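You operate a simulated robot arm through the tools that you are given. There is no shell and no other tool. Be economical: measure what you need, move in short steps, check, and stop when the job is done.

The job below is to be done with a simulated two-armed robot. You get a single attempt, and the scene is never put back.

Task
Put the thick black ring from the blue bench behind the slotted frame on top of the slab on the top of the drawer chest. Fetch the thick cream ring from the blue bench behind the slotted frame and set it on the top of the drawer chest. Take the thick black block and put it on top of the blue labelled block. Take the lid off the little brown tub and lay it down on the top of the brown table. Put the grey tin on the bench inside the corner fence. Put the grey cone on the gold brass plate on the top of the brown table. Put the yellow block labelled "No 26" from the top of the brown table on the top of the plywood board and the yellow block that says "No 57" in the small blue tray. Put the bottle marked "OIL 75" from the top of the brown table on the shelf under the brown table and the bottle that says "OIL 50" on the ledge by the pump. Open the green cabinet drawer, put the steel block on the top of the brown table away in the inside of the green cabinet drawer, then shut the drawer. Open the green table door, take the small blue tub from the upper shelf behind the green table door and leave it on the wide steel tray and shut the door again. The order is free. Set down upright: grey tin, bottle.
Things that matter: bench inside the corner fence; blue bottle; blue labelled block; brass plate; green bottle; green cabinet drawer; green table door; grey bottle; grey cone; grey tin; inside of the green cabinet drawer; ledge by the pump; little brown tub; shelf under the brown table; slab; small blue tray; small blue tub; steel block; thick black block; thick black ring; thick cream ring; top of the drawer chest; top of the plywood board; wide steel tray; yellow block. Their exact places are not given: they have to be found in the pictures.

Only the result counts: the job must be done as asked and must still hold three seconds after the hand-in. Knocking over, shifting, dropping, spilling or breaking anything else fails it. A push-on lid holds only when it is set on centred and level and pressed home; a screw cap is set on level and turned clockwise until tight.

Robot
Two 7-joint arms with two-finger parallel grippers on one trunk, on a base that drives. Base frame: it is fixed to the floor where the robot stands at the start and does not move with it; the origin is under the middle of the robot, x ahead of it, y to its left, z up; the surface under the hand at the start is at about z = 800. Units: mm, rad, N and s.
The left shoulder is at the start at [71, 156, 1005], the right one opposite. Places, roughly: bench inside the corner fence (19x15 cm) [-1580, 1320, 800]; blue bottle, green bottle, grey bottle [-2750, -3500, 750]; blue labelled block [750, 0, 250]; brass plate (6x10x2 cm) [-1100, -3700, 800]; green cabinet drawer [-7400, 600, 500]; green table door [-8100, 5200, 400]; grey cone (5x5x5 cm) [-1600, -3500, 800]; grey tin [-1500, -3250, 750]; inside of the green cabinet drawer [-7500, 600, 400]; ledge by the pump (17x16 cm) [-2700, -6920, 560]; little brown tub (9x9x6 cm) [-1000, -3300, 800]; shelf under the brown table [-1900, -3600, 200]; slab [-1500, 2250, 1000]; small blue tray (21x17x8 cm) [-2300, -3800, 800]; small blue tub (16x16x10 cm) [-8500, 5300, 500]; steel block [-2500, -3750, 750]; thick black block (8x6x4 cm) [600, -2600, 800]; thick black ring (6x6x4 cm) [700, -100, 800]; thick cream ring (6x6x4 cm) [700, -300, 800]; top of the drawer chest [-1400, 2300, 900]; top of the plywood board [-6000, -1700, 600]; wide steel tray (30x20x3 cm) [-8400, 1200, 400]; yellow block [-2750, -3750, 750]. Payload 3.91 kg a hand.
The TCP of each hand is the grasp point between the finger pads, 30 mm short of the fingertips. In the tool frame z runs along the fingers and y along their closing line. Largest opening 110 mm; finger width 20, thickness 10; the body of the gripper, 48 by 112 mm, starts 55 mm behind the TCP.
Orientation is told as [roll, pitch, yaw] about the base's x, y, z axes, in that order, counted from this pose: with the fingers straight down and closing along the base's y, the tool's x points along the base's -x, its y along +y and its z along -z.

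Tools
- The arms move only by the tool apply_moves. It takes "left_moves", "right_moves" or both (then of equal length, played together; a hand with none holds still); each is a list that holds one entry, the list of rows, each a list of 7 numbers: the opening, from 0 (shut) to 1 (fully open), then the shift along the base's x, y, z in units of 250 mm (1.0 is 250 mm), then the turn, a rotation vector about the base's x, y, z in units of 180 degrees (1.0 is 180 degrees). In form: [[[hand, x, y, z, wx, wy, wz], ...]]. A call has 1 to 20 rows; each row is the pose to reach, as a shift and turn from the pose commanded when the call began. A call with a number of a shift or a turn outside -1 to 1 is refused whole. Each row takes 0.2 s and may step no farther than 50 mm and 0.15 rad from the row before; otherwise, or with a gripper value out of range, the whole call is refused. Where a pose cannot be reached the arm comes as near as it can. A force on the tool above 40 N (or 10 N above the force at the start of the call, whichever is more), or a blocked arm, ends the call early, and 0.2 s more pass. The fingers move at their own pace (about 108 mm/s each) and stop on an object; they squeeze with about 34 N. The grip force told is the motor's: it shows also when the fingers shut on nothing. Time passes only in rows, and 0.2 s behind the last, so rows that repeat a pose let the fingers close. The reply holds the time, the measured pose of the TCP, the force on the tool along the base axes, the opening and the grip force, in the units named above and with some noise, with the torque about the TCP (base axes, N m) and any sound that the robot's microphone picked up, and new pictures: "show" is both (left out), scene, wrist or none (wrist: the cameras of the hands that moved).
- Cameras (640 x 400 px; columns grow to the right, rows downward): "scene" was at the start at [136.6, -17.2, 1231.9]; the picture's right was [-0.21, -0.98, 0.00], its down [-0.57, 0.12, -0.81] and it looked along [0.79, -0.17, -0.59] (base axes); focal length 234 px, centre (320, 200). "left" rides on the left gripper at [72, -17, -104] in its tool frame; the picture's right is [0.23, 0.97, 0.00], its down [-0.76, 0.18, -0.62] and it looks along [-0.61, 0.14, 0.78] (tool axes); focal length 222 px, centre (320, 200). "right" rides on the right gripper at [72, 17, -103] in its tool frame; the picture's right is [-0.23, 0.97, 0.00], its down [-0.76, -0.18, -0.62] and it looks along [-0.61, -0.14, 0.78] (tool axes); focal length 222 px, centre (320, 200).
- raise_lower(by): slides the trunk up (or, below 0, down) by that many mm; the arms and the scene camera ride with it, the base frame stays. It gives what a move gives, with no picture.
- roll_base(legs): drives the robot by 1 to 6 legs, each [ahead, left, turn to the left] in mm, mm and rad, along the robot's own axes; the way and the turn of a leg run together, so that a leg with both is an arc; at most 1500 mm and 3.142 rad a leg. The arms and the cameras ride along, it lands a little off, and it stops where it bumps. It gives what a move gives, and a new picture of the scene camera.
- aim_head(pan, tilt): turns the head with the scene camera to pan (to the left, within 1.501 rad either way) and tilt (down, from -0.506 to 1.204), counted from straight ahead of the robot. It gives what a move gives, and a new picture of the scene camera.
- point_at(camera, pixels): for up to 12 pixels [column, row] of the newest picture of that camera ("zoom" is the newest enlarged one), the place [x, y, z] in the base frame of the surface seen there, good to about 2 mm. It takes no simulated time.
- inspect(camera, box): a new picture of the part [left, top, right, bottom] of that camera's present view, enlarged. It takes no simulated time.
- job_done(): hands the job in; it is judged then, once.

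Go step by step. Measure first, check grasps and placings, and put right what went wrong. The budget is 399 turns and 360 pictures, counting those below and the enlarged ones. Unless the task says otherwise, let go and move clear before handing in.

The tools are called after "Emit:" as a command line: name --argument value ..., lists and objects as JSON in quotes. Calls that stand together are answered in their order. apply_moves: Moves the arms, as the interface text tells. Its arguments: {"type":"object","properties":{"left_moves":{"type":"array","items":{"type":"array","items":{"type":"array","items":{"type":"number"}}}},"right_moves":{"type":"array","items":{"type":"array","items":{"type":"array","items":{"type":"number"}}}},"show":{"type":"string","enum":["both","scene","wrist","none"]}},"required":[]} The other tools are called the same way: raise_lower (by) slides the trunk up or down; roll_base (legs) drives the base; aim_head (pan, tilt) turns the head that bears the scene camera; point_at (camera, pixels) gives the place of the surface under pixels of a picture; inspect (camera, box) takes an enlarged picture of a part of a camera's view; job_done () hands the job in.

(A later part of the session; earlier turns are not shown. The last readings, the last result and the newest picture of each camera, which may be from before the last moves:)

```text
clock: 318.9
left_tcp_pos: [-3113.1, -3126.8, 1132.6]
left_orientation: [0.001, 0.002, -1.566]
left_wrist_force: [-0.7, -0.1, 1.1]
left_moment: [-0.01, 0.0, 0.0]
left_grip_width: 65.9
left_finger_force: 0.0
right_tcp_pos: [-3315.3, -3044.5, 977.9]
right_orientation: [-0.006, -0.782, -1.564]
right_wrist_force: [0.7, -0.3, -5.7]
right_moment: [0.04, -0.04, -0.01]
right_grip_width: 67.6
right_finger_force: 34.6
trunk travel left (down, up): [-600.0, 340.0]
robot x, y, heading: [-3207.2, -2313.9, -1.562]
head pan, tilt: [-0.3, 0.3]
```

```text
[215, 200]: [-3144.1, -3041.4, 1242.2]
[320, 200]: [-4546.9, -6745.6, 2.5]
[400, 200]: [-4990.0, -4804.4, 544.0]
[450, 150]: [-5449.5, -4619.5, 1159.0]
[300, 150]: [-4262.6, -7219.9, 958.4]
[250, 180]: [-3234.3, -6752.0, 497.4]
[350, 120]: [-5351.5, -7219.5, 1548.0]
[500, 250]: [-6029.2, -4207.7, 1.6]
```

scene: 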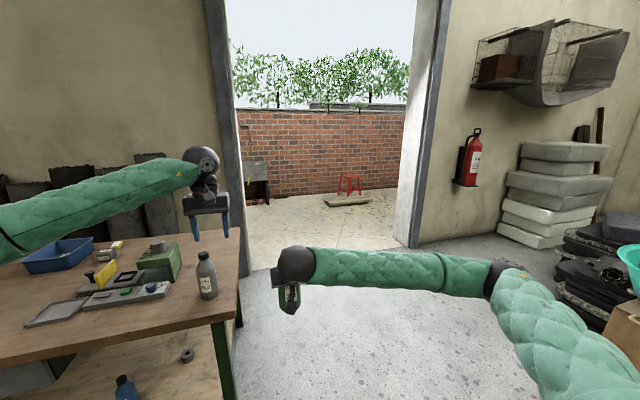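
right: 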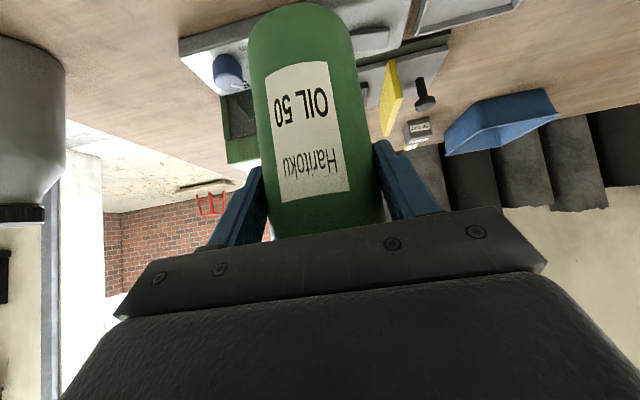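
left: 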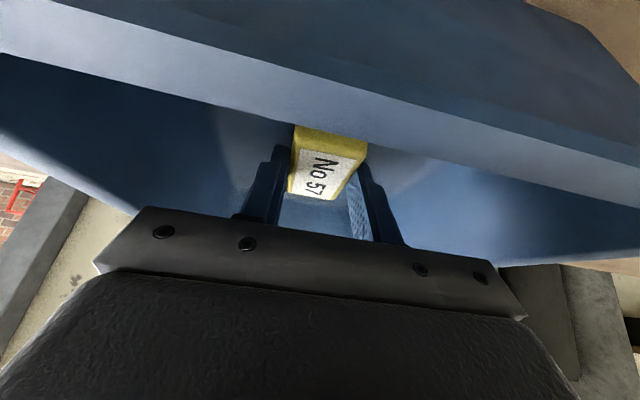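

The doorway leads to a yard with a brick wall; something grey at (255,180) is near the pump. I measure the jambs.

Emit:
point_at --camera "scene" --pixels '[[243, 268], [245, 230], [412, 247], [405, 230], [350, 188], [345, 203], [262, 160], [255, 200], [440, 255], [285, 195], [530, 260], [600, 290]]'

Emit:
inspect --camera "scene" --box '[220, 130, 420, 255]'

```text
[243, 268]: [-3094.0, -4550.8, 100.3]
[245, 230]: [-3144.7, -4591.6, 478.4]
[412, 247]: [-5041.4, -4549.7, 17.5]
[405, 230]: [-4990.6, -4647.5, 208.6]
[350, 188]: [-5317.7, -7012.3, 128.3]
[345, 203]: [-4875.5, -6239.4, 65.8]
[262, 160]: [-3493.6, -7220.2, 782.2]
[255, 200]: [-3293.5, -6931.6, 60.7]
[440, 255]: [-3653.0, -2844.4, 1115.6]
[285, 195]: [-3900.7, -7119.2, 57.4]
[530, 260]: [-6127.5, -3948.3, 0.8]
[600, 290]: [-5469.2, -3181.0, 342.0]
```

```text
3.20 times, centred on (320, 192) of scene
```

zoom: 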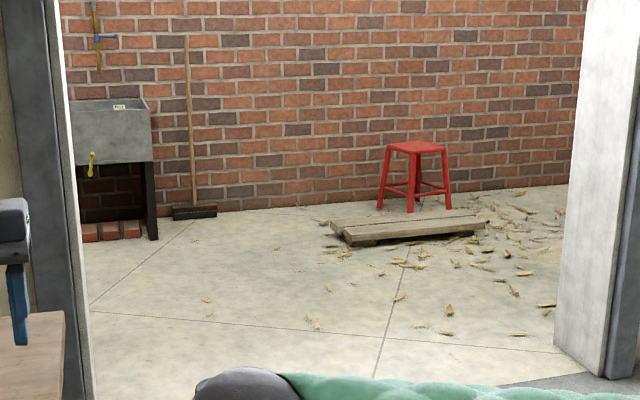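

The doorway is x -3100…-5000 at y≈-4600. I drive through its middle into the yard.

Emit:
roll_base --legs '[[0, -740, -0.006], [1450, 0, 0], [1400, 0, 0]]'

Emit:
aim_head --pan 0.7 --tilt 0.35

Emit:
inspect --camera "scene" --box '[220, 100, 480, 260]'

```text
clock: 320.8
left_tcp_pos: [-3313.4, -3127.3, 1132.8]
left_orientation: [0.004, 0.001, -1.567]
left_wrist_force: [-0.8, 0.0, 0.0]
left_moment: [-0.01, -0.11, -0.03]
left_grip_width: 66.2
left_finger_force: 0.0
right_tcp_pos: [-3513.9, -3045.2, 978.5]
right_orientation: [0.001, -0.779, -1.567]
right_wrist_force: [-1.7, 0.0, -4.9]
right_moment: [0.02, -0.01, 0.03]
right_grip_width: 67.6
right_finger_force: 34.3
trunk travel left (down, up): [-600.0, 340.0]
robot x, y, heading: [-3397.9, -2311.5, -1.569]
head pan, tilt: [-0.3, 0.3]
stopped in leg 1: the robot was blocked; the commanded pose is now the measured one
```

scene: 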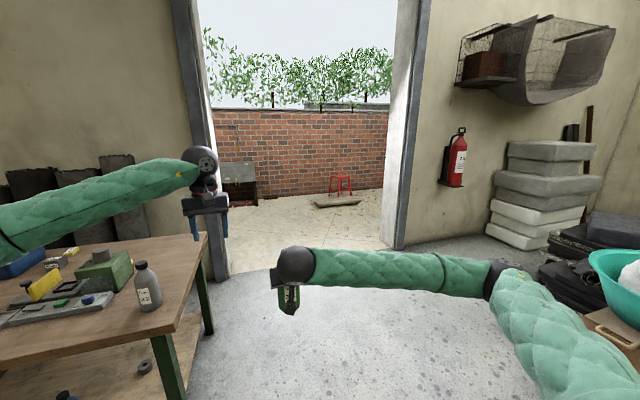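

```text
clock: 322.1
left_tcp_pos: [-3306.9, -3128.6, 1131.8]
left_orientation: [-0.002, 0.002, -1.564]
left_wrist_force: [0.4, 0.3, -1.1]
left_moment: [-0.04, 0.0, -0.03]
left_grip_width: 66.2
left_finger_force: 0.1
right_tcp_pos: [-3509.8, -3044.0, 979.7]
right_orientation: [-0.005, -0.782, -1.563]
right_wrist_force: [0.6, 0.6, -4.7]
right_moment: [0.06, 0.01, 0.02]
right_grip_width: 67.5
right_finger_force: 33.5
trunk travel left (down, up): [-600.0, 340.0]
robot x, y, heading: [-3402.8, -2315.2, -1.573]
head pan, tilt: [0.7, 0.351]
```

scene: 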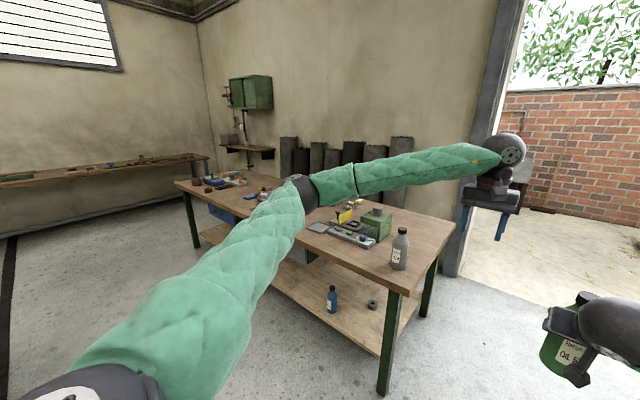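

```text
2.46 times, centred on (350, 180) of scene
```

zoom: 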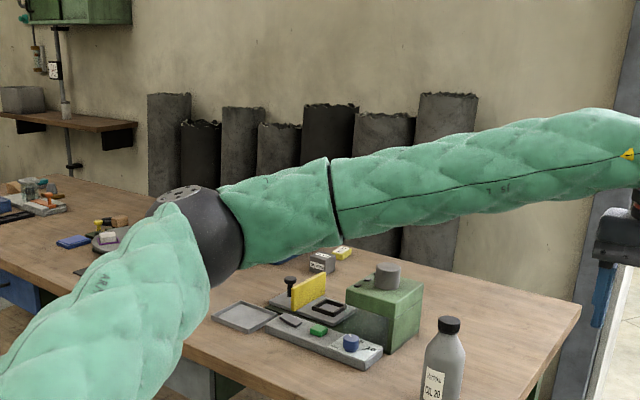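

The base was blocked on its right at x≈-3400. I look down to the right to see by what.

Emit:
aim_head --pan -1.3 --tilt 0.75

Emit:
point_at --camera "scene" --pixels '[[320, 250], [250, 200], [200, 250], [400, 250], [320, 350], [450, 300], [150, 300], [560, 250], [300, 150]]'

```text
clock: 324.0
left_tcp_pos: [-3306.9, -3127.7, 1132.0]
left_orientation: [0.0, 0.001, -1.563]
left_wrist_force: [-0.5, -0.2, -0.4]
left_moment: [0.02, 0.01, -0.02]
left_grip_width: 66.1
left_finger_force: 0.0
right_tcp_pos: [-3511.2, -3045.3, 979.5]
right_orientation: [-0.006, -0.782, -1.563]
right_wrist_force: [0.0, -0.1, -3.6]
right_moment: [0.03, -0.01, -0.01]
right_grip_width: 67.8
right_finger_force: 34.1
trunk travel left (down, up): [-600.0, 340.0]
robot x, y, heading: [-3401.3, -2314.5, -1.571]
head pan, tilt: [-1.3, 0.75]
```

scene: 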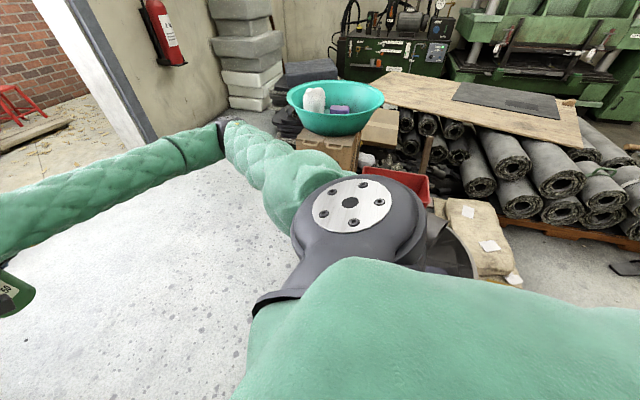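

```text
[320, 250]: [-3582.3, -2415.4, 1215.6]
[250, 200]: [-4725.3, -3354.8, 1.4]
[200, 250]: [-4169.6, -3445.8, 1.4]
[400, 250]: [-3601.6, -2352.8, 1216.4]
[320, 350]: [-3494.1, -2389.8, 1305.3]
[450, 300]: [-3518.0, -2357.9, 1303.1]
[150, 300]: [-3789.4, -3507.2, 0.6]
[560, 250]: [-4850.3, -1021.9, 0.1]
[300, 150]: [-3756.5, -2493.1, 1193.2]
```

I look forward-right at the floor to find the free lane.

Emit:
aim_head --pan -0.75 --tilt 0.9

Emit:
point_at --camera "scene" --pixels '[[320, 250], [250, 200], [200, 250], [400, 200], [320, 350], [450, 100], [150, 300], [450, 200], [300, 120], [250, 330], [350, 300], [400, 60]]'

```text
clock: 324.9
left_tcp_pos: [-3307.7, -3127.5, 1132.6]
left_orientation: [-0.003, 0.003, -1.565]
left_wrist_force: [-0.6, 0.2, 0.3]
left_moment: [0.03, -0.01, 0.01]
left_grip_width: 65.8
left_finger_force: 0.1
right_tcp_pos: [-3511.0, -3045.7, 978.6]
right_orientation: [-0.004, -0.782, -1.565]
right_wrist_force: [-0.5, -0.1, -5.4]
right_moment: [0.03, 0.0, -0.03]
right_grip_width: 67.5
right_finger_force: 34.2
trunk travel left (down, up): [-600.0, 340.0]
robot x, y, heading: [-3399.2, -2313.5, -1.569]
head pan, tilt: [-0.75, 0.901]
```

scene: 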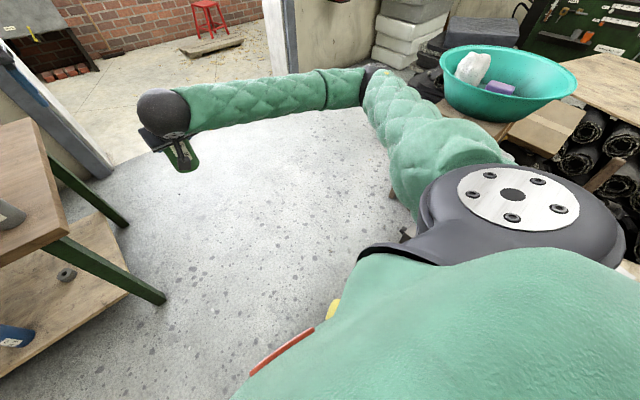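

```text
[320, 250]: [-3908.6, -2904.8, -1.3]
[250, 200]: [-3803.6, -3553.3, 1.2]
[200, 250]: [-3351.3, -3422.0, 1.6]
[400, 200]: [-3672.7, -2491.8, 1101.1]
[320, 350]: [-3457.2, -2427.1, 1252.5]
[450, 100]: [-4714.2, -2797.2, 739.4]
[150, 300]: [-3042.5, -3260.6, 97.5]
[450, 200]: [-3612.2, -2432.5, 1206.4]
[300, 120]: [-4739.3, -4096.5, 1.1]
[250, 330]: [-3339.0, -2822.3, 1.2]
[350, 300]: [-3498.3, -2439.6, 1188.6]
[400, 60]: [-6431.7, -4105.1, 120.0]
```

I measure the yellow and red things beside the base.

Emit:
point_at --camera "scene" --pixels '[[333, 312], [328, 318], [285, 350], [265, 362], [310, 335], [405, 235], [390, 190], [415, 220]]'

Emit:
inspect --camera "scene" --box '[240, 180, 440, 380]'

```text
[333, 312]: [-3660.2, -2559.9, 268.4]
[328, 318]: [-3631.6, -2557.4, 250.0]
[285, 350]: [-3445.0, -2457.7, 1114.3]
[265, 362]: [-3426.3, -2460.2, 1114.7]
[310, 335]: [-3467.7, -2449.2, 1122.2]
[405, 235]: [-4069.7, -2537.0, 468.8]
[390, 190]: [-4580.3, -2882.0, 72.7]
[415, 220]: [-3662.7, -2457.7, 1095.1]
```

```text
2.00 times, centred on (340, 280) of scene
```

zoom: 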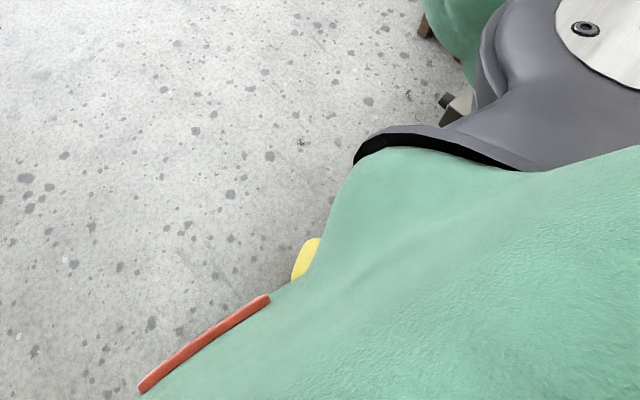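

The bump was with the yellow can at (-3640,-2560). I go left off it, ahead past it, then right, then out through the doorway.

Emit:
roll_base --legs '[[0, 50, 0], [520, 0, 0], [100, -580, 0], [1300, 0, 0], [1200, 0, 0]]'

Emit:
aim_head --pan 0.7 --tilt 0.35

```text
clock: 343.2
left_tcp_pos: [-3829.9, -6241.4, 1132.1]
left_orientation: [-0.003, 0.0, -1.561]
left_wrist_force: [0.4, 0.2, 0.7]
left_moment: [0.04, -0.03, 0.01]
left_grip_width: 66.1
left_finger_force: 0.0
right_tcp_pos: [-4034.2, -6159.7, 978.9]
right_orientation: [-0.006, -0.782, -1.559]
right_wrist_force: [0.1, 0.2, -5.1]
right_moment: [0.0, 0.01, -0.02]
right_grip_width: 67.7
right_finger_force: 34.0
trunk travel left (down, up): [-600.0, 340.0]
robot x, y, heading: [-3923.9, -5428.9, -1.566]
head pan, tilt: [-0.75, 0.901]
```

scene: 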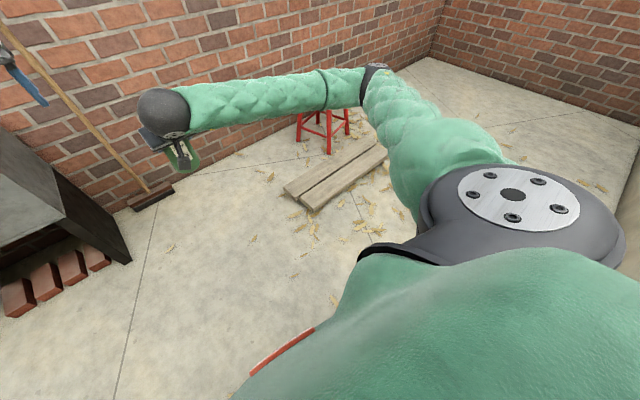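

```text
clock: 344.8
left_tcp_pos: [-3829.1, -6242.7, 1132.4]
left_orientation: [-0.002, 0.002, -1.56]
left_wrist_force: [-0.3, 0.6, -0.1]
left_moment: [-0.02, 0.01, -0.03]
left_grip_width: 66.1
left_finger_force: 0.0
right_tcp_pos: [-4033.6, -6159.5, 979.4]
right_orientation: [-0.004, -0.783, -1.56]
right_wrist_force: [-0.4, -0.1, -4.5]
right_moment: [0.07, 0.0, -0.01]
right_grip_width: 67.6
right_finger_force: 34.2
trunk travel left (down, up): [-600.0, 340.0]
robot x, y, heading: [-3927.9, -5427.8, -1.568]
head pan, tilt: [0.7, 0.351]
```

scene: 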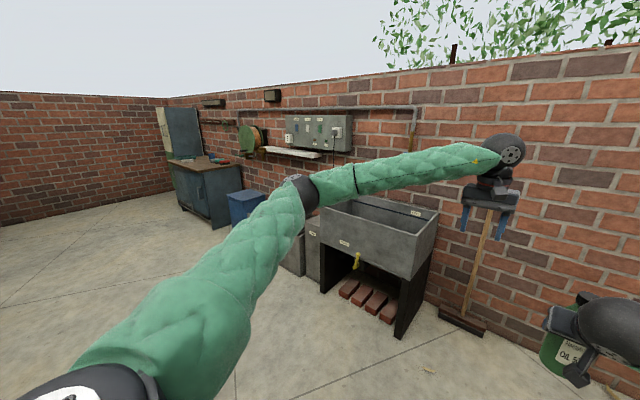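

In the yard. I strafe left to face the area left of the sink.

Emit:
roll_base --legs '[[0, 1130, 0]]'

Emit:
aim_head --pan 0 --tilt 0.55

Emit:
inspect --camera "scene" --box '[220, 120, 420, 245]'

```text
clock: 350.6
left_tcp_pos: [-2706.0, -6243.8, 1132.5]
left_orientation: [-0.002, 0.002, -1.572]
left_wrist_force: [0.5, -0.4, -0.4]
left_moment: [-0.01, 0.0, 0.03]
left_grip_width: 66.0
left_finger_force: 0.0
right_tcp_pos: [-2910.2, -6158.8, 979.3]
right_orientation: [-0.005, -0.783, -1.572]
right_wrist_force: [0.3, 0.7, -5.0]
right_moment: [0.01, 0.02, -0.02]
right_grip_width: 67.8
right_finger_force: 34.1
trunk travel left (down, up): [-600.0, 340.0]
robot x, y, heading: [-2792.8, -5429.1, -1.574]
head pan, tilt: [0.7, 0.351]
```

scene: 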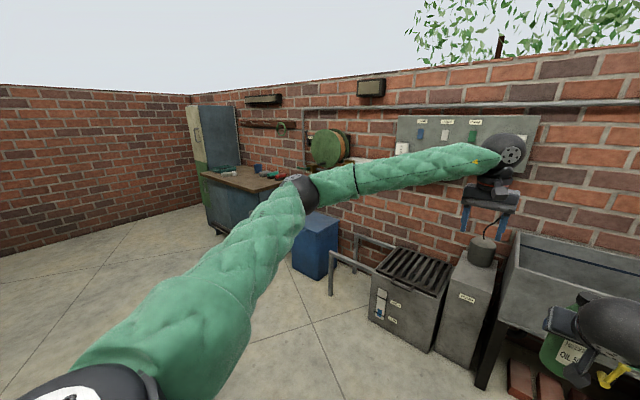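

```text
clock: 351.7
left_tcp_pos: [-2707.7, -6243.8, 1133.0]
left_orientation: [-0.002, 0.001, -1.574]
left_wrist_force: [0.6, 0.0, 0.3]
left_moment: [-0.05, 0.01, -0.04]
left_grip_width: 66.1
left_finger_force: 0.0
right_tcp_pos: [-2910.4, -6159.2, 977.9]
right_orientation: [-0.005, -0.783, -1.571]
right_wrist_force: [-0.5, 0.1, -4.9]
right_moment: [0.06, 0.0, -0.02]
right_grip_width: 67.8
right_finger_force: 33.2
trunk travel left (down, up): [-600.0, 340.0]
robot x, y, heading: [-2788.7, -5429.7, -1.581]
head pan, tilt: [0.0, 0.55]
```

scene: 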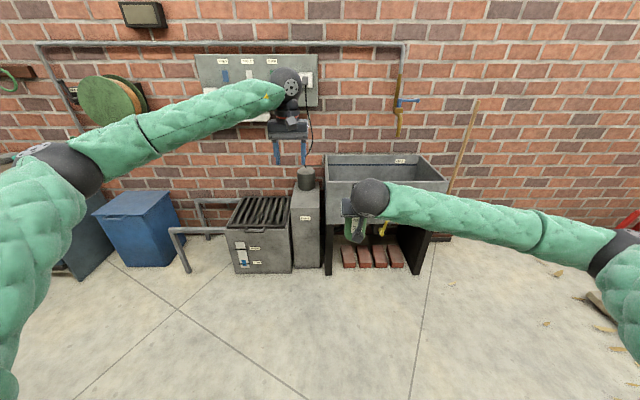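

```text
3.20 times, centred on (320, 182) of scene
```

zoom: 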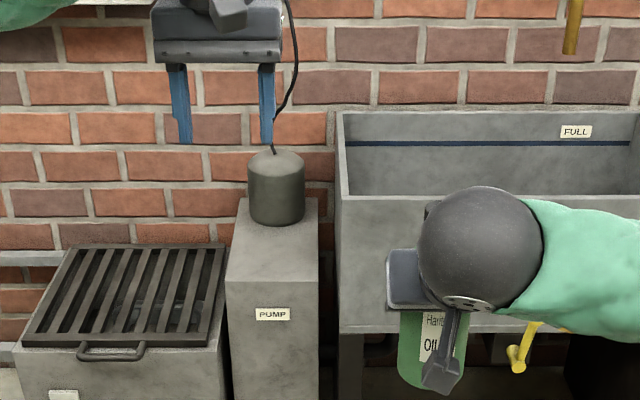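

The ledge is the top of the "PUMP" pedestal, before the cylindrical pump. I measure it.

Emit:
point_at --camera "zoom" --pixels '[[245, 235], [310, 235], [270, 270], [235, 275], [315, 275], [270, 235], [250, 208], [300, 210], [275, 222], [275, 155], [340, 195], [220, 250]]'

```text
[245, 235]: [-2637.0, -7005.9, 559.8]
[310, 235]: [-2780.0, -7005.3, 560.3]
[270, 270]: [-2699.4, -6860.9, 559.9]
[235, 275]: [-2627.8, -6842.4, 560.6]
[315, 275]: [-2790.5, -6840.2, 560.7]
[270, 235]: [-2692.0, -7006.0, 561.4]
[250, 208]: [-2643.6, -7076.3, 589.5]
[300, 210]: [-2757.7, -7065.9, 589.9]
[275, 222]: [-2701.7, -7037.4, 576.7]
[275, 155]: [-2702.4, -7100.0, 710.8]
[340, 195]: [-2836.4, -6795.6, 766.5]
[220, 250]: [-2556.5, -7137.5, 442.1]
```

The ledge is x -2620…-2795, y -6835…-7037, z 560; the sink rim (z 767) is right beside it. I retract the left hand and measure what stands in front on the left, to approach at an angle that keeps the forearm off the sink.

Emit:
apply_moves --left_moves '[[[0.6, 0, 0.18, 0, 0, 0, 0], [0.6, 0, 0.36, 0, 0, 0, 0], [0.6, 0, 0.54, 0, 0, 0, 0], [0.6, 0, 0.72, 0, 0, 0, 0], [0.6, 0, 0.9, 0, 0, 0, 0]]]' --show "none"

Emit:
point_at --camera "scene" --pixels '[[187, 270], [172, 235], [232, 272], [290, 270], [300, 225], [230, 230], [175, 262], [110, 262], [330, 270], [340, 185], [430, 185], [240, 58]]'

```text
clock: 352.9
left_tcp_pos: [-2706.8, -6016.7, 1133.6]
left_orientation: [0.0, 0.001, -1.572]
left_wrist_force: [0.0, -0.3, -0.3]
left_moment: [0.01, 0.03, -0.01]
left_grip_width: 66.2
left_finger_force: 0.1
right_tcp_pos: [-2909.8, -6158.1, 979.0]
right_orientation: [-0.006, -0.782, -1.573]
right_wrist_force: [-0.7, 0.2, -4.4]
right_moment: [0.06, 0.02, 0.02]
right_grip_width: 67.7
right_finger_force: 33.8
trunk travel left (down, up): [-600.0, 340.0]
robot x, y, heading: [-2791.1, -5426.1, -1.579]
head pan, tilt: [0.0, 0.55]
```

```text
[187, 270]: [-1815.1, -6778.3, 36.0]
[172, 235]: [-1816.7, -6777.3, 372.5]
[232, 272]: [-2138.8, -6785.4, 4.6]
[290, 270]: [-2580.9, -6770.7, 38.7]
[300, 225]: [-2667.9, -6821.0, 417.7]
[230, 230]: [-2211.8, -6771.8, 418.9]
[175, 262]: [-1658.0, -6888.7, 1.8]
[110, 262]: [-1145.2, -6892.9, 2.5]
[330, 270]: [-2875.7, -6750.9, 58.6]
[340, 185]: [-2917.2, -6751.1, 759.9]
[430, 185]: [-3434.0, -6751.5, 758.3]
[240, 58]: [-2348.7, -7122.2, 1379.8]
```

The sink front is at y -6751, so I turn 0.392 to the right and come in from the left, which keeps the forearm about 50 mm off the sink.

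Emit:
roll_base --legs '[[0, 0, -0.392], [0, 772, 0], [581, 0, 0]]'

Emit:
aim_head --pan -0.15 --tilt 0.8

Emit:
inspect --camera "right" --box '[0, 0, 640, 400]'

```text
clock: 361.1
left_tcp_pos: [-2459.3, -6840.0, 1131.9]
left_orientation: [-0.002, 0.002, -1.97]
left_wrist_force: [-0.5, -1.3, -0.1]
left_moment: [0.0, 0.0, 0.0]
left_grip_width: 66.0
left_finger_force: 0.0
right_tcp_pos: [-2700.3, -6890.5, 977.5]
right_orientation: [-0.005, -0.783, -1.969]
right_wrist_force: [1.0, 0.2, -4.8]
right_moment: [0.06, -0.02, -0.02]
right_grip_width: 67.8
right_finger_force: 34.1
trunk travel left (down, up): [-600.0, 340.0]
robot x, y, heading: [-2308.4, -6262.0, -1.971]
head pan, tilt: [0.0, 0.55]
```

scene: 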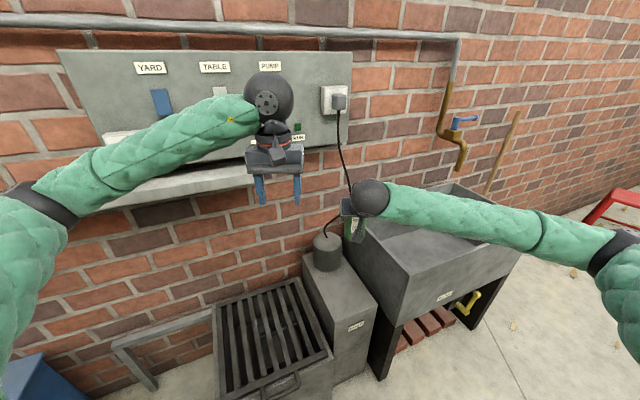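

```text
clock: 361.9
left_tcp_pos: [-2457.7, -6839.1, 1133.2]
left_orientation: [-0.001, 0.002, -1.969]
left_wrist_force: [0.6, -0.2, 0.4]
left_moment: [0.02, -0.01, -0.02]
left_grip_width: 65.8
left_finger_force: 0.1
right_tcp_pos: [-2700.6, -6890.3, 978.9]
right_orientation: [-0.004, -0.781, -1.968]
right_wrist_force: [0.2, 0.2, -4.1]
right_moment: [0.04, -0.01, 0.03]
right_grip_width: 67.5
right_finger_force: 34.4
trunk travel left (down, up): [-600.0, 340.0]
robot x, y, heading: [-2315.7, -6261.9, -1.973]
head pan, tilt: [-0.15, 0.799]
```

scene: 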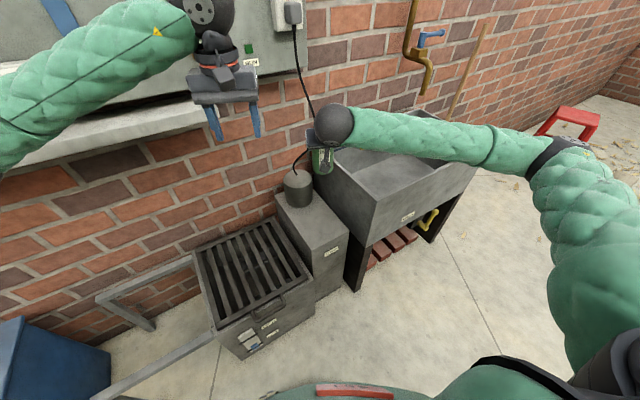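

```text
1.00 times, centred on (320, 200) of right (not enlarged: the box is as wide or as high as the picture)
```

zoom: 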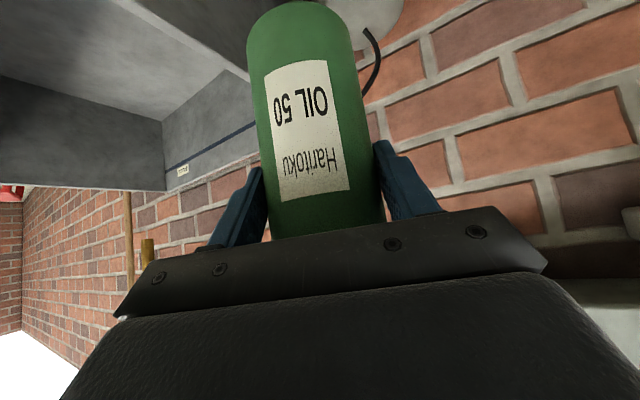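

Bottle axis is over (-2705,-6901), inside the ledge. I lower the trunk by 310.

Emit:
raise_lower --by -310

Emit:
inspect --camera "scene" --box '[240, 60, 440, 200]'

Emit:
inspect --camera "right" --box '[0, 0, 640, 400]'

```text
clock: 364.9
left_tcp_pos: [-2458.9, -6838.3, 822.3]
left_orientation: [-0.001, 0.002, -1.969]
left_wrist_force: [-0.1, 0.9, 0.0]
left_moment: [0.01, 0.0, -0.02]
left_grip_width: 66.0
left_finger_force: 0.0
right_tcp_pos: [-2701.3, -6889.7, 668.8]
right_orientation: [-0.006, -0.781, -1.969]
right_wrist_force: [1.1, 0.6, -4.9]
right_moment: [0.02, -0.02, 0.03]
right_grip_width: 67.7
right_finger_force: 33.5
trunk travel left (down, up): [-290.0, 650.0]
robot x, y, heading: [-2311.9, -6266.0, -1.974]
head pan, tilt: [-0.15, 0.799]
```

```text
2.86 times, centred on (340, 130) of scene
```

zoom: 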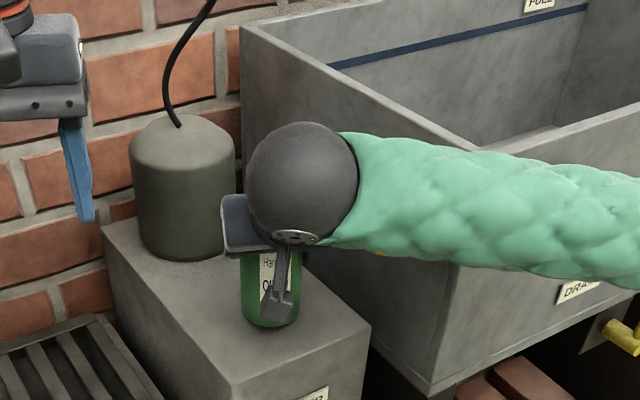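

```text
1.00 times, centred on (320, 200) of right (not enlarged: the box is as wide or as high as the picture)
```

zoom: 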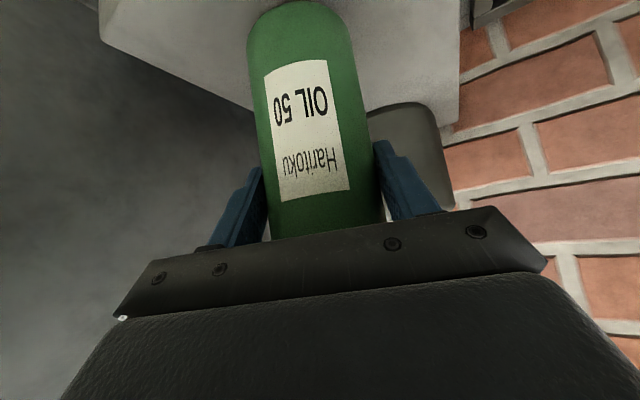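

About 13 mm above the ledge. I lower 10 mm and verify the bottom's height.

Emit:
apply_moves --right_moves '[[[0, 0, 0, -0.02, 0, 0, 0], [0, 0, 0, -0.04, 0, 0, 0]]]' --show "none"

Emit:
inspect --camera "scene" --box '[260, 80, 380, 180]'

Emit:
point_at --camera "zoom" --pixels '[[225, 270], [235, 290], [260, 295], [300, 270], [225, 330], [330, 300], [290, 330], [205, 250], [170, 260]]'

```text
clock: 365.6
left_tcp_pos: [-2459.2, -6839.5, 822.9]
left_orientation: [-0.001, 0.002, -1.968]
left_wrist_force: [-0.9, -0.1, 0.4]
left_moment: [0.01, -0.01, -0.02]
left_grip_width: 66.0
left_finger_force: 0.0
right_tcp_pos: [-2700.6, -6890.4, 660.4]
right_orientation: [-0.005, -0.782, -1.969]
right_wrist_force: [0.5, 0.3, -5.0]
right_moment: [0.03, -0.01, -0.02]
right_grip_width: 67.6
right_finger_force: 34.0
trunk travel left (down, up): [-290.0, 650.0]
robot x, y, heading: [-2311.4, -6262.0, -1.974]
head pan, tilt: [-0.15, 0.799]
```

```text
4.00 times, centred on (320, 130) of scene
```

zoom: 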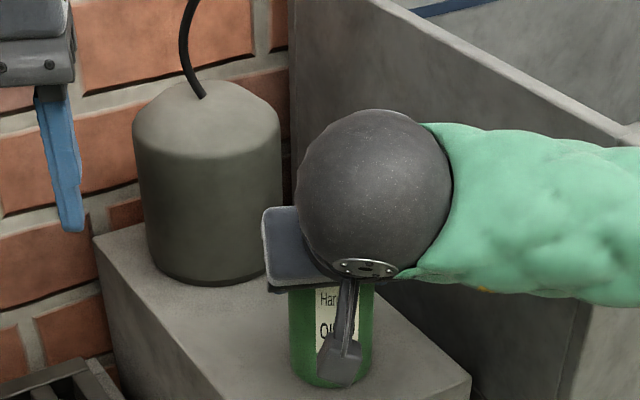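

```text
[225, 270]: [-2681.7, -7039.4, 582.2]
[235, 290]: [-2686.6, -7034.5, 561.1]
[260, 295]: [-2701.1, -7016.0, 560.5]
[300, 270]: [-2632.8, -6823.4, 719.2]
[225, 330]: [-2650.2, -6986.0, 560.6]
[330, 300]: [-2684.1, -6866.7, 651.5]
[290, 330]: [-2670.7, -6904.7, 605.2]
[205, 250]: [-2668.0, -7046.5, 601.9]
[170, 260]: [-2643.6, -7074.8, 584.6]
```

About 5 mm remain. I lower, watching the force, then release and back out.

Emit:
apply_moves --right_moves '[[[0, 0, 0, -0.01, 0, 0, 0], [0, 0, 0, -0.018, 0, 0, 0], [0, 0, 0, -0.018, 0, 0, 0]]]' --show "none"

Emit:
point_at --camera "scene" --pixels '[[338, 176], [333, 174], [345, 178], [350, 175]]'

```text
clock: 366.4
left_tcp_pos: [-2458.5, -6838.3, 824.7]
left_orientation: [-0.001, 0.001, -1.967]
left_wrist_force: [0.1, 0.3, 0.3]
left_moment: [0.0, -0.02, -0.02]
left_grip_width: 65.9
left_finger_force: 0.0
right_tcp_pos: [-2700.5, -6889.2, 658.6]
right_orientation: [-0.005, -0.788, -1.969]
right_wrist_force: [0.1, -0.5, 23.2]
right_moment: [0.23, -0.72, 0.05]
right_grip_width: 67.7
right_finger_force: 34.6
trunk travel left (down, up): [-290.0, 650.0]
robot x, y, heading: [-2315.0, -6261.3, -1.978]
head pan, tilt: [-0.15, 0.799]
```

```text
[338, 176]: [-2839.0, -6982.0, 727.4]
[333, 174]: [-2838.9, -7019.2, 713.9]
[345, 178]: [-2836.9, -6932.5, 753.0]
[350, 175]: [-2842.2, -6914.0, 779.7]
```

It's on the ledge (23 N). I release and back out along the tool axis.

Emit:
apply_moves --right_moves '[[[0, 0, 0, 0.008, 0, 0, 0], [0.8, 0, 0, 0.008, 0, 0, 0], [0.9, 0, 0, 0.008, 0, 0, 0], [0.9, 0.03, 0.08, 0.09, 0, 0, 0], [0.9, 0.085, 0.2, 0.22, 0, 0, 0], [0.9, 0.14, 0.32, 0.35, 0, 0, 0]]]' --show "both"

```text
clock: 367.8
left_tcp_pos: [-2457.5, -6838.8, 823.0]
left_orientation: [-0.001, -0.001, -1.969]
left_wrist_force: [-0.4, -0.2, -0.2]
left_moment: [0.02, 0.0, -0.01]
left_grip_width: 66.1
left_finger_force: 0.1
right_tcp_pos: [-2665.6, -6808.7, 742.2]
right_orientation: [-0.007, -0.782, -1.966]
right_wrist_force: [-0.2, 0.4, 0.5]
right_moment: [-0.02, 0.02, 0.01]
right_grip_width: 98.8
right_finger_force: 0.1
trunk travel left (down, up): [-290.0, 650.0]
robot x, y, heading: [-2308.4, -6264.1, -1.974]
head pan, tilt: [-0.15, 0.799]
```

scene: 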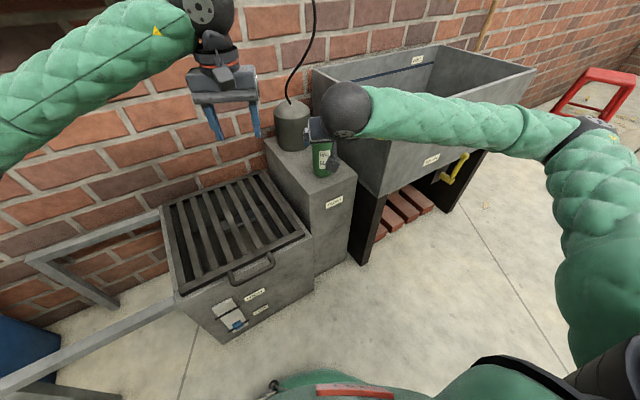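
right: 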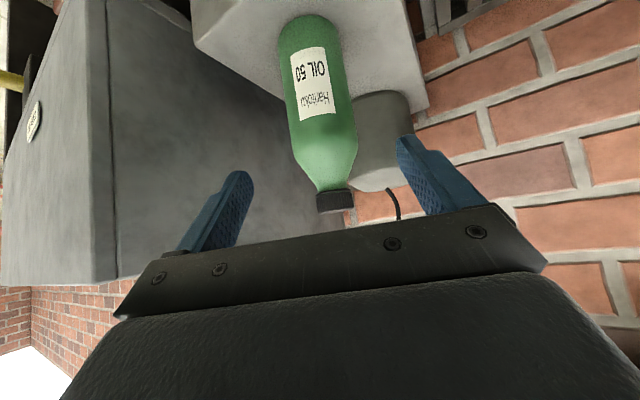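

OIL 50 stands on the pump ledge. I raise the trunk, back off and return toward the doorway.

Emit:
raise_lower --by 310

Emit:
roll_base --legs '[[-350, 0, 0], [0, 0, 0.403], [-255, -877, 0], [-255, -877, 0]]'

Emit:
apply_moves --right_moves '[[[1, -0.1, 0, 0.1, 0.0416, 0, 0], [1, -0.2, 0, 0.2, 0.0833, 0, 0], [1, -0.3, 0, 0.3, 0.125, 0, 0], [1, -0.3, 0, 0.4, 0.1667, 0, 0], [1, -0.3, 0, 0.4, 0.208, 0, 0], [1, -0.3, 0, 0.4, 0.25, 0, 0]]]' --show "none"

```text
clock: 370.8
left_tcp_pos: [-2457.9, -6838.9, 1132.7]
left_orientation: [-0.003, 0.001, -1.968]
left_wrist_force: [0.4, 0.2, -0.1]
left_moment: [-0.01, 0.02, 0.03]
left_grip_width: 66.0
left_finger_force: 0.1
right_tcp_pos: [-2665.5, -6811.2, 1051.8]
right_orientation: [-0.005, -0.783, -1.968]
right_wrist_force: [-0.2, -0.7, 0.6]
right_moment: [0.0, -0.03, 0.0]
right_grip_width: 98.7
right_finger_force: 0.1
trunk travel left (down, up): [-600.0, 340.0]
robot x, y, heading: [-2311.8, -6261.5, -1.976]
head pan, tilt: [-0.15, 0.799]
```

```text
clock: 383.1
left_tcp_pos: [-3830.3, -6020.9, 1133.4]
left_orientation: [-0.001, 0.001, -1.561]
left_wrist_force: [0.3, 0.0, -0.6]
left_moment: [0.04, -0.02, 0.02]
left_grip_width: 65.9
left_finger_force: 0.0
right_tcp_pos: [-4032.5, -6075.9, 1051.4]
right_orientation: [-0.002, -0.783, -1.561]
right_wrist_force: [-1.0, 0.2, -0.7]
right_moment: [-0.03, -0.02, 0.01]
right_grip_width: 99.2
right_finger_force: 0.0
trunk travel left (down, up): [-600.0, 340.0]
robot x, y, heading: [-3925.7, -5434.5, -1.563]
head pan, tilt: [-0.15, 0.799]
```

scene: 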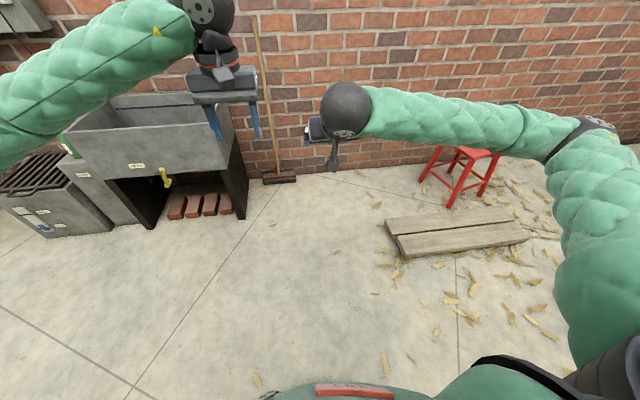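

```text
clock: 384.5
left_tcp_pos: [-3829.4, -6020.6, 1131.8]
left_orientation: [-0.004, 0.001, -1.557]
left_wrist_force: [-0.1, -1.4, -0.4]
left_moment: [0.04, 0.04, -0.01]
left_grip_width: 66.1
left_finger_force: 0.0
right_tcp_pos: [-4106.6, -6077.6, 1151.6]
right_orientation: [0.003, 0.005, -1.563]
right_wrist_force: [0.6, -0.3, 0.8]
right_moment: [0.0, 0.01, 0.0]
right_grip_width: 109.8
right_finger_force: 0.1
trunk travel left (down, up): [-600.0, 340.0]
robot x, y, heading: [-3922.7, -5431.0, -1.566]
head pan, tilt: [-0.15, 0.799]
```

Now back through the doorway along the reverse path to the brown table.

Emit:
roll_base --legs '[[-1250, 0, 0], [-1250, 0, 0], [-100, 580, 0], [-350, 0, 0], [0, 670, -0.005]]'

Emit:
aim_head --pan 0 --tilt 0.65

```text
clock: 400.7
left_tcp_pos: [-3274.9, -3247.0, 1135.3]
left_orientation: [-0.002, -0.004, -1.555]
left_wrist_force: [0.5, 1.2, 0.0]
left_moment: [-0.08, 0.02, -0.02]
left_grip_width: 65.9
left_finger_force: 0.0
right_tcp_pos: [-3551.4, -3304.4, 1155.8]
right_orientation: [0.002, -0.001, -1.56]
right_wrist_force: [0.4, 1.6, 0.3]
right_moment: [-0.03, 0.02, -0.01]
right_grip_width: 110.2
right_finger_force: 0.1
trunk travel left (down, up): [-600.0, 340.0]
robot x, y, heading: [-3370.9, -2664.4, -1.561]
head pan, tilt: [-0.15, 0.799]
stopped in leg 4: the robot was blocked; the commanded pose is now the measured one
```

scene: 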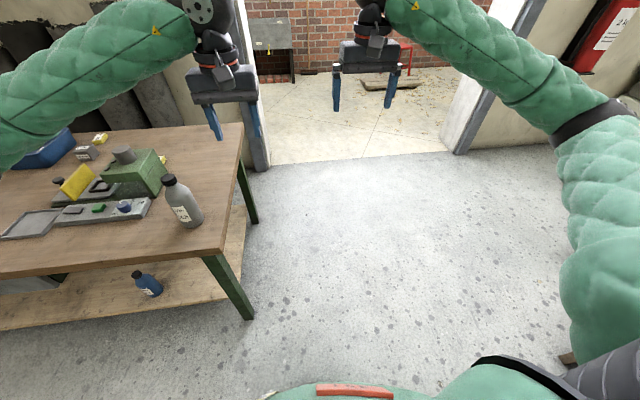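

```text
clock: 401.4
left_tcp_pos: [-3275.3, -3253.0, 1131.9]
left_orientation: [-0.002, 0.004, -1.555]
left_wrist_force: [-0.3, 0.3, 0.5]
left_moment: [0.01, 0.03, -0.01]
left_grip_width: 66.3
left_finger_force: 0.1
right_tcp_pos: [-3551.9, -3309.5, 1151.0]
right_orientation: [0.003, 0.006, -1.561]
right_wrist_force: [-0.9, -0.6, 0.0]
right_moment: [0.0, 0.01, -0.02]
right_grip_width: 109.9
right_finger_force: 0.0
trunk travel left (down, up): [-600.0, 340.0]
robot x, y, heading: [-3368.1, -2664.2, -1.564]
head pan, tilt: [0.0, 0.649]
```

scene: 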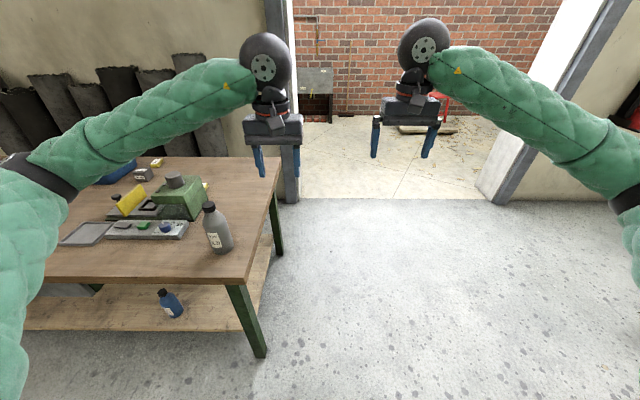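

Blocked again by the can behind; I simply strafe left from here and close in on the table. I'll check the can on the way.

Emit:
roll_base --legs '[[10, 60, 0], [0, 640, -0.007]]'

Emit:
aim_head --pan -1.45 --tilt 0.6

```text
clock: 405.6
left_tcp_pos: [-2574.4, -3261.5, 1132.9]
left_orientation: [-0.002, 0.001, -1.573]
left_wrist_force: [0.4, 0.2, 0.5]
left_moment: [0.01, -0.02, 0.04]
left_grip_width: 66.0
left_finger_force: 0.0
right_tcp_pos: [-2851.7, -3315.0, 1150.4]
right_orientation: [0.004, 0.006, -1.577]
right_wrist_force: [-0.8, 0.6, 0.0]
right_moment: [0.01, 0.0, -0.01]
right_grip_width: 109.7
right_finger_force: 0.0
trunk travel left (down, up): [-600.0, 340.0]
robot x, y, heading: [-2659.8, -2672.5, -1.578]
head pan, tilt: [0.0, 0.649]
```

scene: 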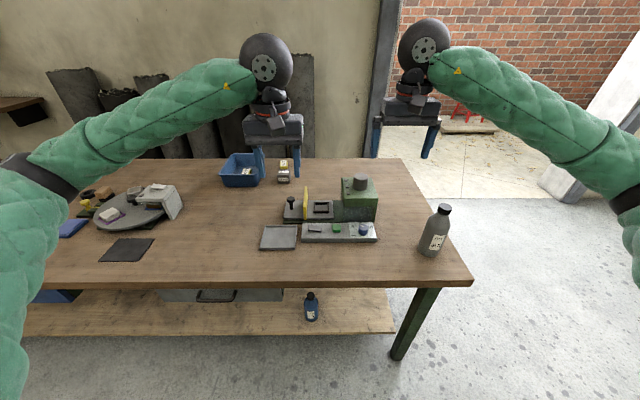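

```text
clock: 407.2
left_tcp_pos: [-2576.2, -3263.8, 1133.1]
left_orientation: [-0.001, 0.002, -1.573]
left_wrist_force: [0.0, 0.0, 1.3]
left_moment: [-0.01, -0.02, 0.01]
left_grip_width: 65.9
left_finger_force: 0.0
right_tcp_pos: [-2852.4, -3315.5, 1151.2]
right_orientation: [0.004, 0.004, -1.576]
right_wrist_force: [-0.2, 0.5, 0.1]
right_moment: [0.01, 0.03, 0.01]
right_grip_width: 109.9
right_finger_force: 0.1
trunk travel left (down, up): [-600.0, 340.0]
robot x, y, heading: [-2660.5, -2672.9, -1.58]
head pan, tilt: [-1.45, 0.6]
```

scene: 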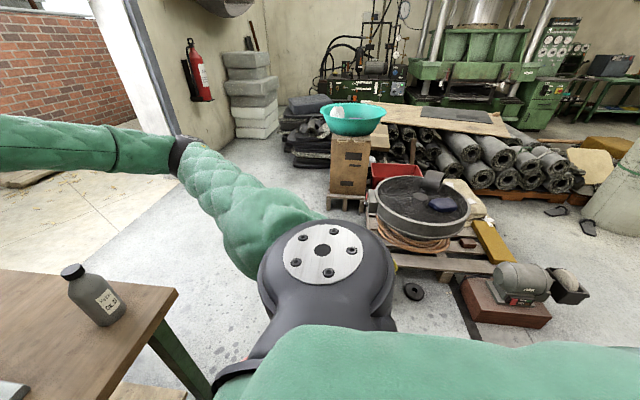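

The can stands where it was. I drive up to the table for the last two pickups.

Emit:
roll_base --legs '[[115, 0, 0.008]]'

Emit:
apply_moves --left_moves '[[[0.8, 0.06, -0.12, -0.12, 0, 0, 0], [0.8, 0.12, -0.24, -0.24, 0, 0, 0], [0.8, 0.18, -0.38, -0.36, 0, 0, 0], [0.8, 0.24, -0.52, -0.44, 0, 0, 0], [0.8, 0.3, -0.68, -0.5, 0, 0, 0], [0.8, 0.3, -0.85, -0.56, 0, 0, 0]]]' --right_moves '[[[1, 0, -0.12, -0.1, 0, 0, 0], [1, 0.04, -0.24, -0.2, 0, 0, 0], [1, 0.08, -0.38, -0.28, 0, 0, 0], [1, 0.12, -0.52, -0.36, 0, 0, 0], [1, 0.13, -0.66, -0.44, 0, 0, 0], [1, 0.13, -0.8, -0.5, 0, 0, 0]]]' --show "wrist"

```text
clock: 408.4
left_tcp_pos: [-2571.4, -3380.0, 1132.1]
left_orientation: [-0.003, 0.004, -1.565]
left_wrist_force: [-0.2, -0.3, 0.5]
left_moment: [0.05, 0.01, 0.01]
left_grip_width: 66.0
left_finger_force: 0.1
right_tcp_pos: [-2848.7, -3433.8, 1150.8]
right_orientation: [0.005, 0.005, -1.57]
right_wrist_force: [-0.5, 0.3, 0.0]
right_moment: [0.03, 0.0, 0.01]
right_grip_width: 109.9
right_finger_force: 0.1
trunk travel left (down, up): [-600.0, 340.0]
robot x, y, heading: [-2661.7, -2788.9, -1.571]
head pan, tilt: [-1.45, 0.6]
```

scene: 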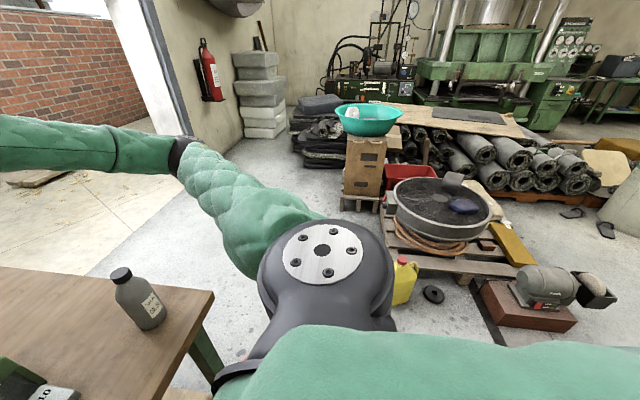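

```text
clock: 409.8
left_tcp_pos: [-2497.8, -3590.8, 990.3]
left_orientation: [0.001, 0.004, -1.564]
left_wrist_force: [0.2, -0.9, 0.1]
left_moment: [0.01, 0.02, 0.0]
left_grip_width: 87.8
left_finger_force: 0.0
right_tcp_pos: [-2816.2, -3634.5, 1023.2]
right_orientation: [0.006, 0.007, -1.567]
right_wrist_force: [0.2, -0.3, -0.4]
right_moment: [0.03, -0.02, 0.0]
right_grip_width: 109.8
right_finger_force: 0.1
trunk travel left (down, up): [-600.0, 340.0]
robot x, y, heading: [-2663.3, -2788.3, -1.57]
head pan, tilt: [-1.45, 0.6]
```

right: 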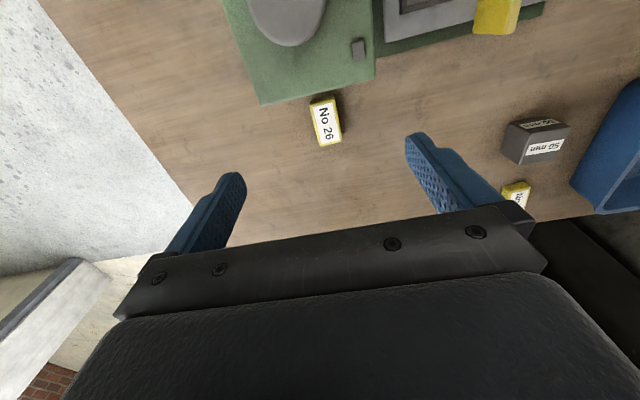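
left: 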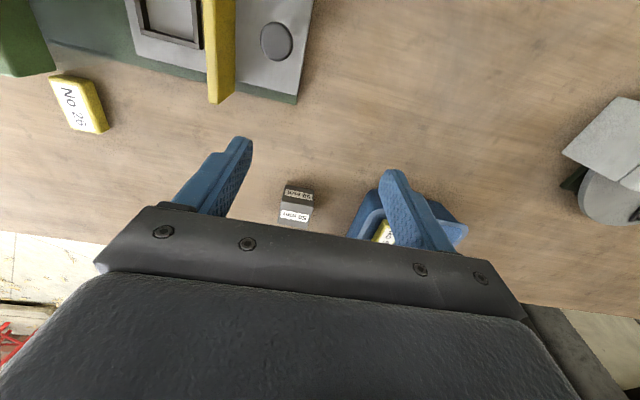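

Both targets are in view: No 26 at (326,122) right, steel at (297,205) left. I measure.

Emit:
point_at --camera "right" --pixels '[[314, 104], [334, 100], [339, 138], [321, 143], [326, 122], [505, 152], [560, 130], [520, 155], [540, 150], [535, 125], [310, 90], [280, 98]]'

Emit:
point_at --camera "left" --pixels '[[283, 200], [310, 205], [297, 188], [297, 215], [285, 220], [282, 190], [312, 195]]'

```text
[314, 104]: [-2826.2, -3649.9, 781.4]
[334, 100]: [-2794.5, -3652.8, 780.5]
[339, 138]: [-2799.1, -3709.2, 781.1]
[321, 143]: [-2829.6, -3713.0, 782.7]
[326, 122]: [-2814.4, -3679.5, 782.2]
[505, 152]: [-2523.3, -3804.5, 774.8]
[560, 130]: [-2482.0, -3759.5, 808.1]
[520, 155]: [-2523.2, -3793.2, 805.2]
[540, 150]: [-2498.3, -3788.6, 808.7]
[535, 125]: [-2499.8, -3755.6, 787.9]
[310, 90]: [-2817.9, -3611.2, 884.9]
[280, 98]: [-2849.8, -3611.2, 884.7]
```

```text
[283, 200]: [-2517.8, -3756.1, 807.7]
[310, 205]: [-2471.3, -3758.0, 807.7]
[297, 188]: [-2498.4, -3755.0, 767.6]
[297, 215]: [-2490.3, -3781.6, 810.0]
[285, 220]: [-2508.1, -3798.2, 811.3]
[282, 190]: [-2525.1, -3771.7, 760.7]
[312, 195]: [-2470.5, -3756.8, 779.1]
```

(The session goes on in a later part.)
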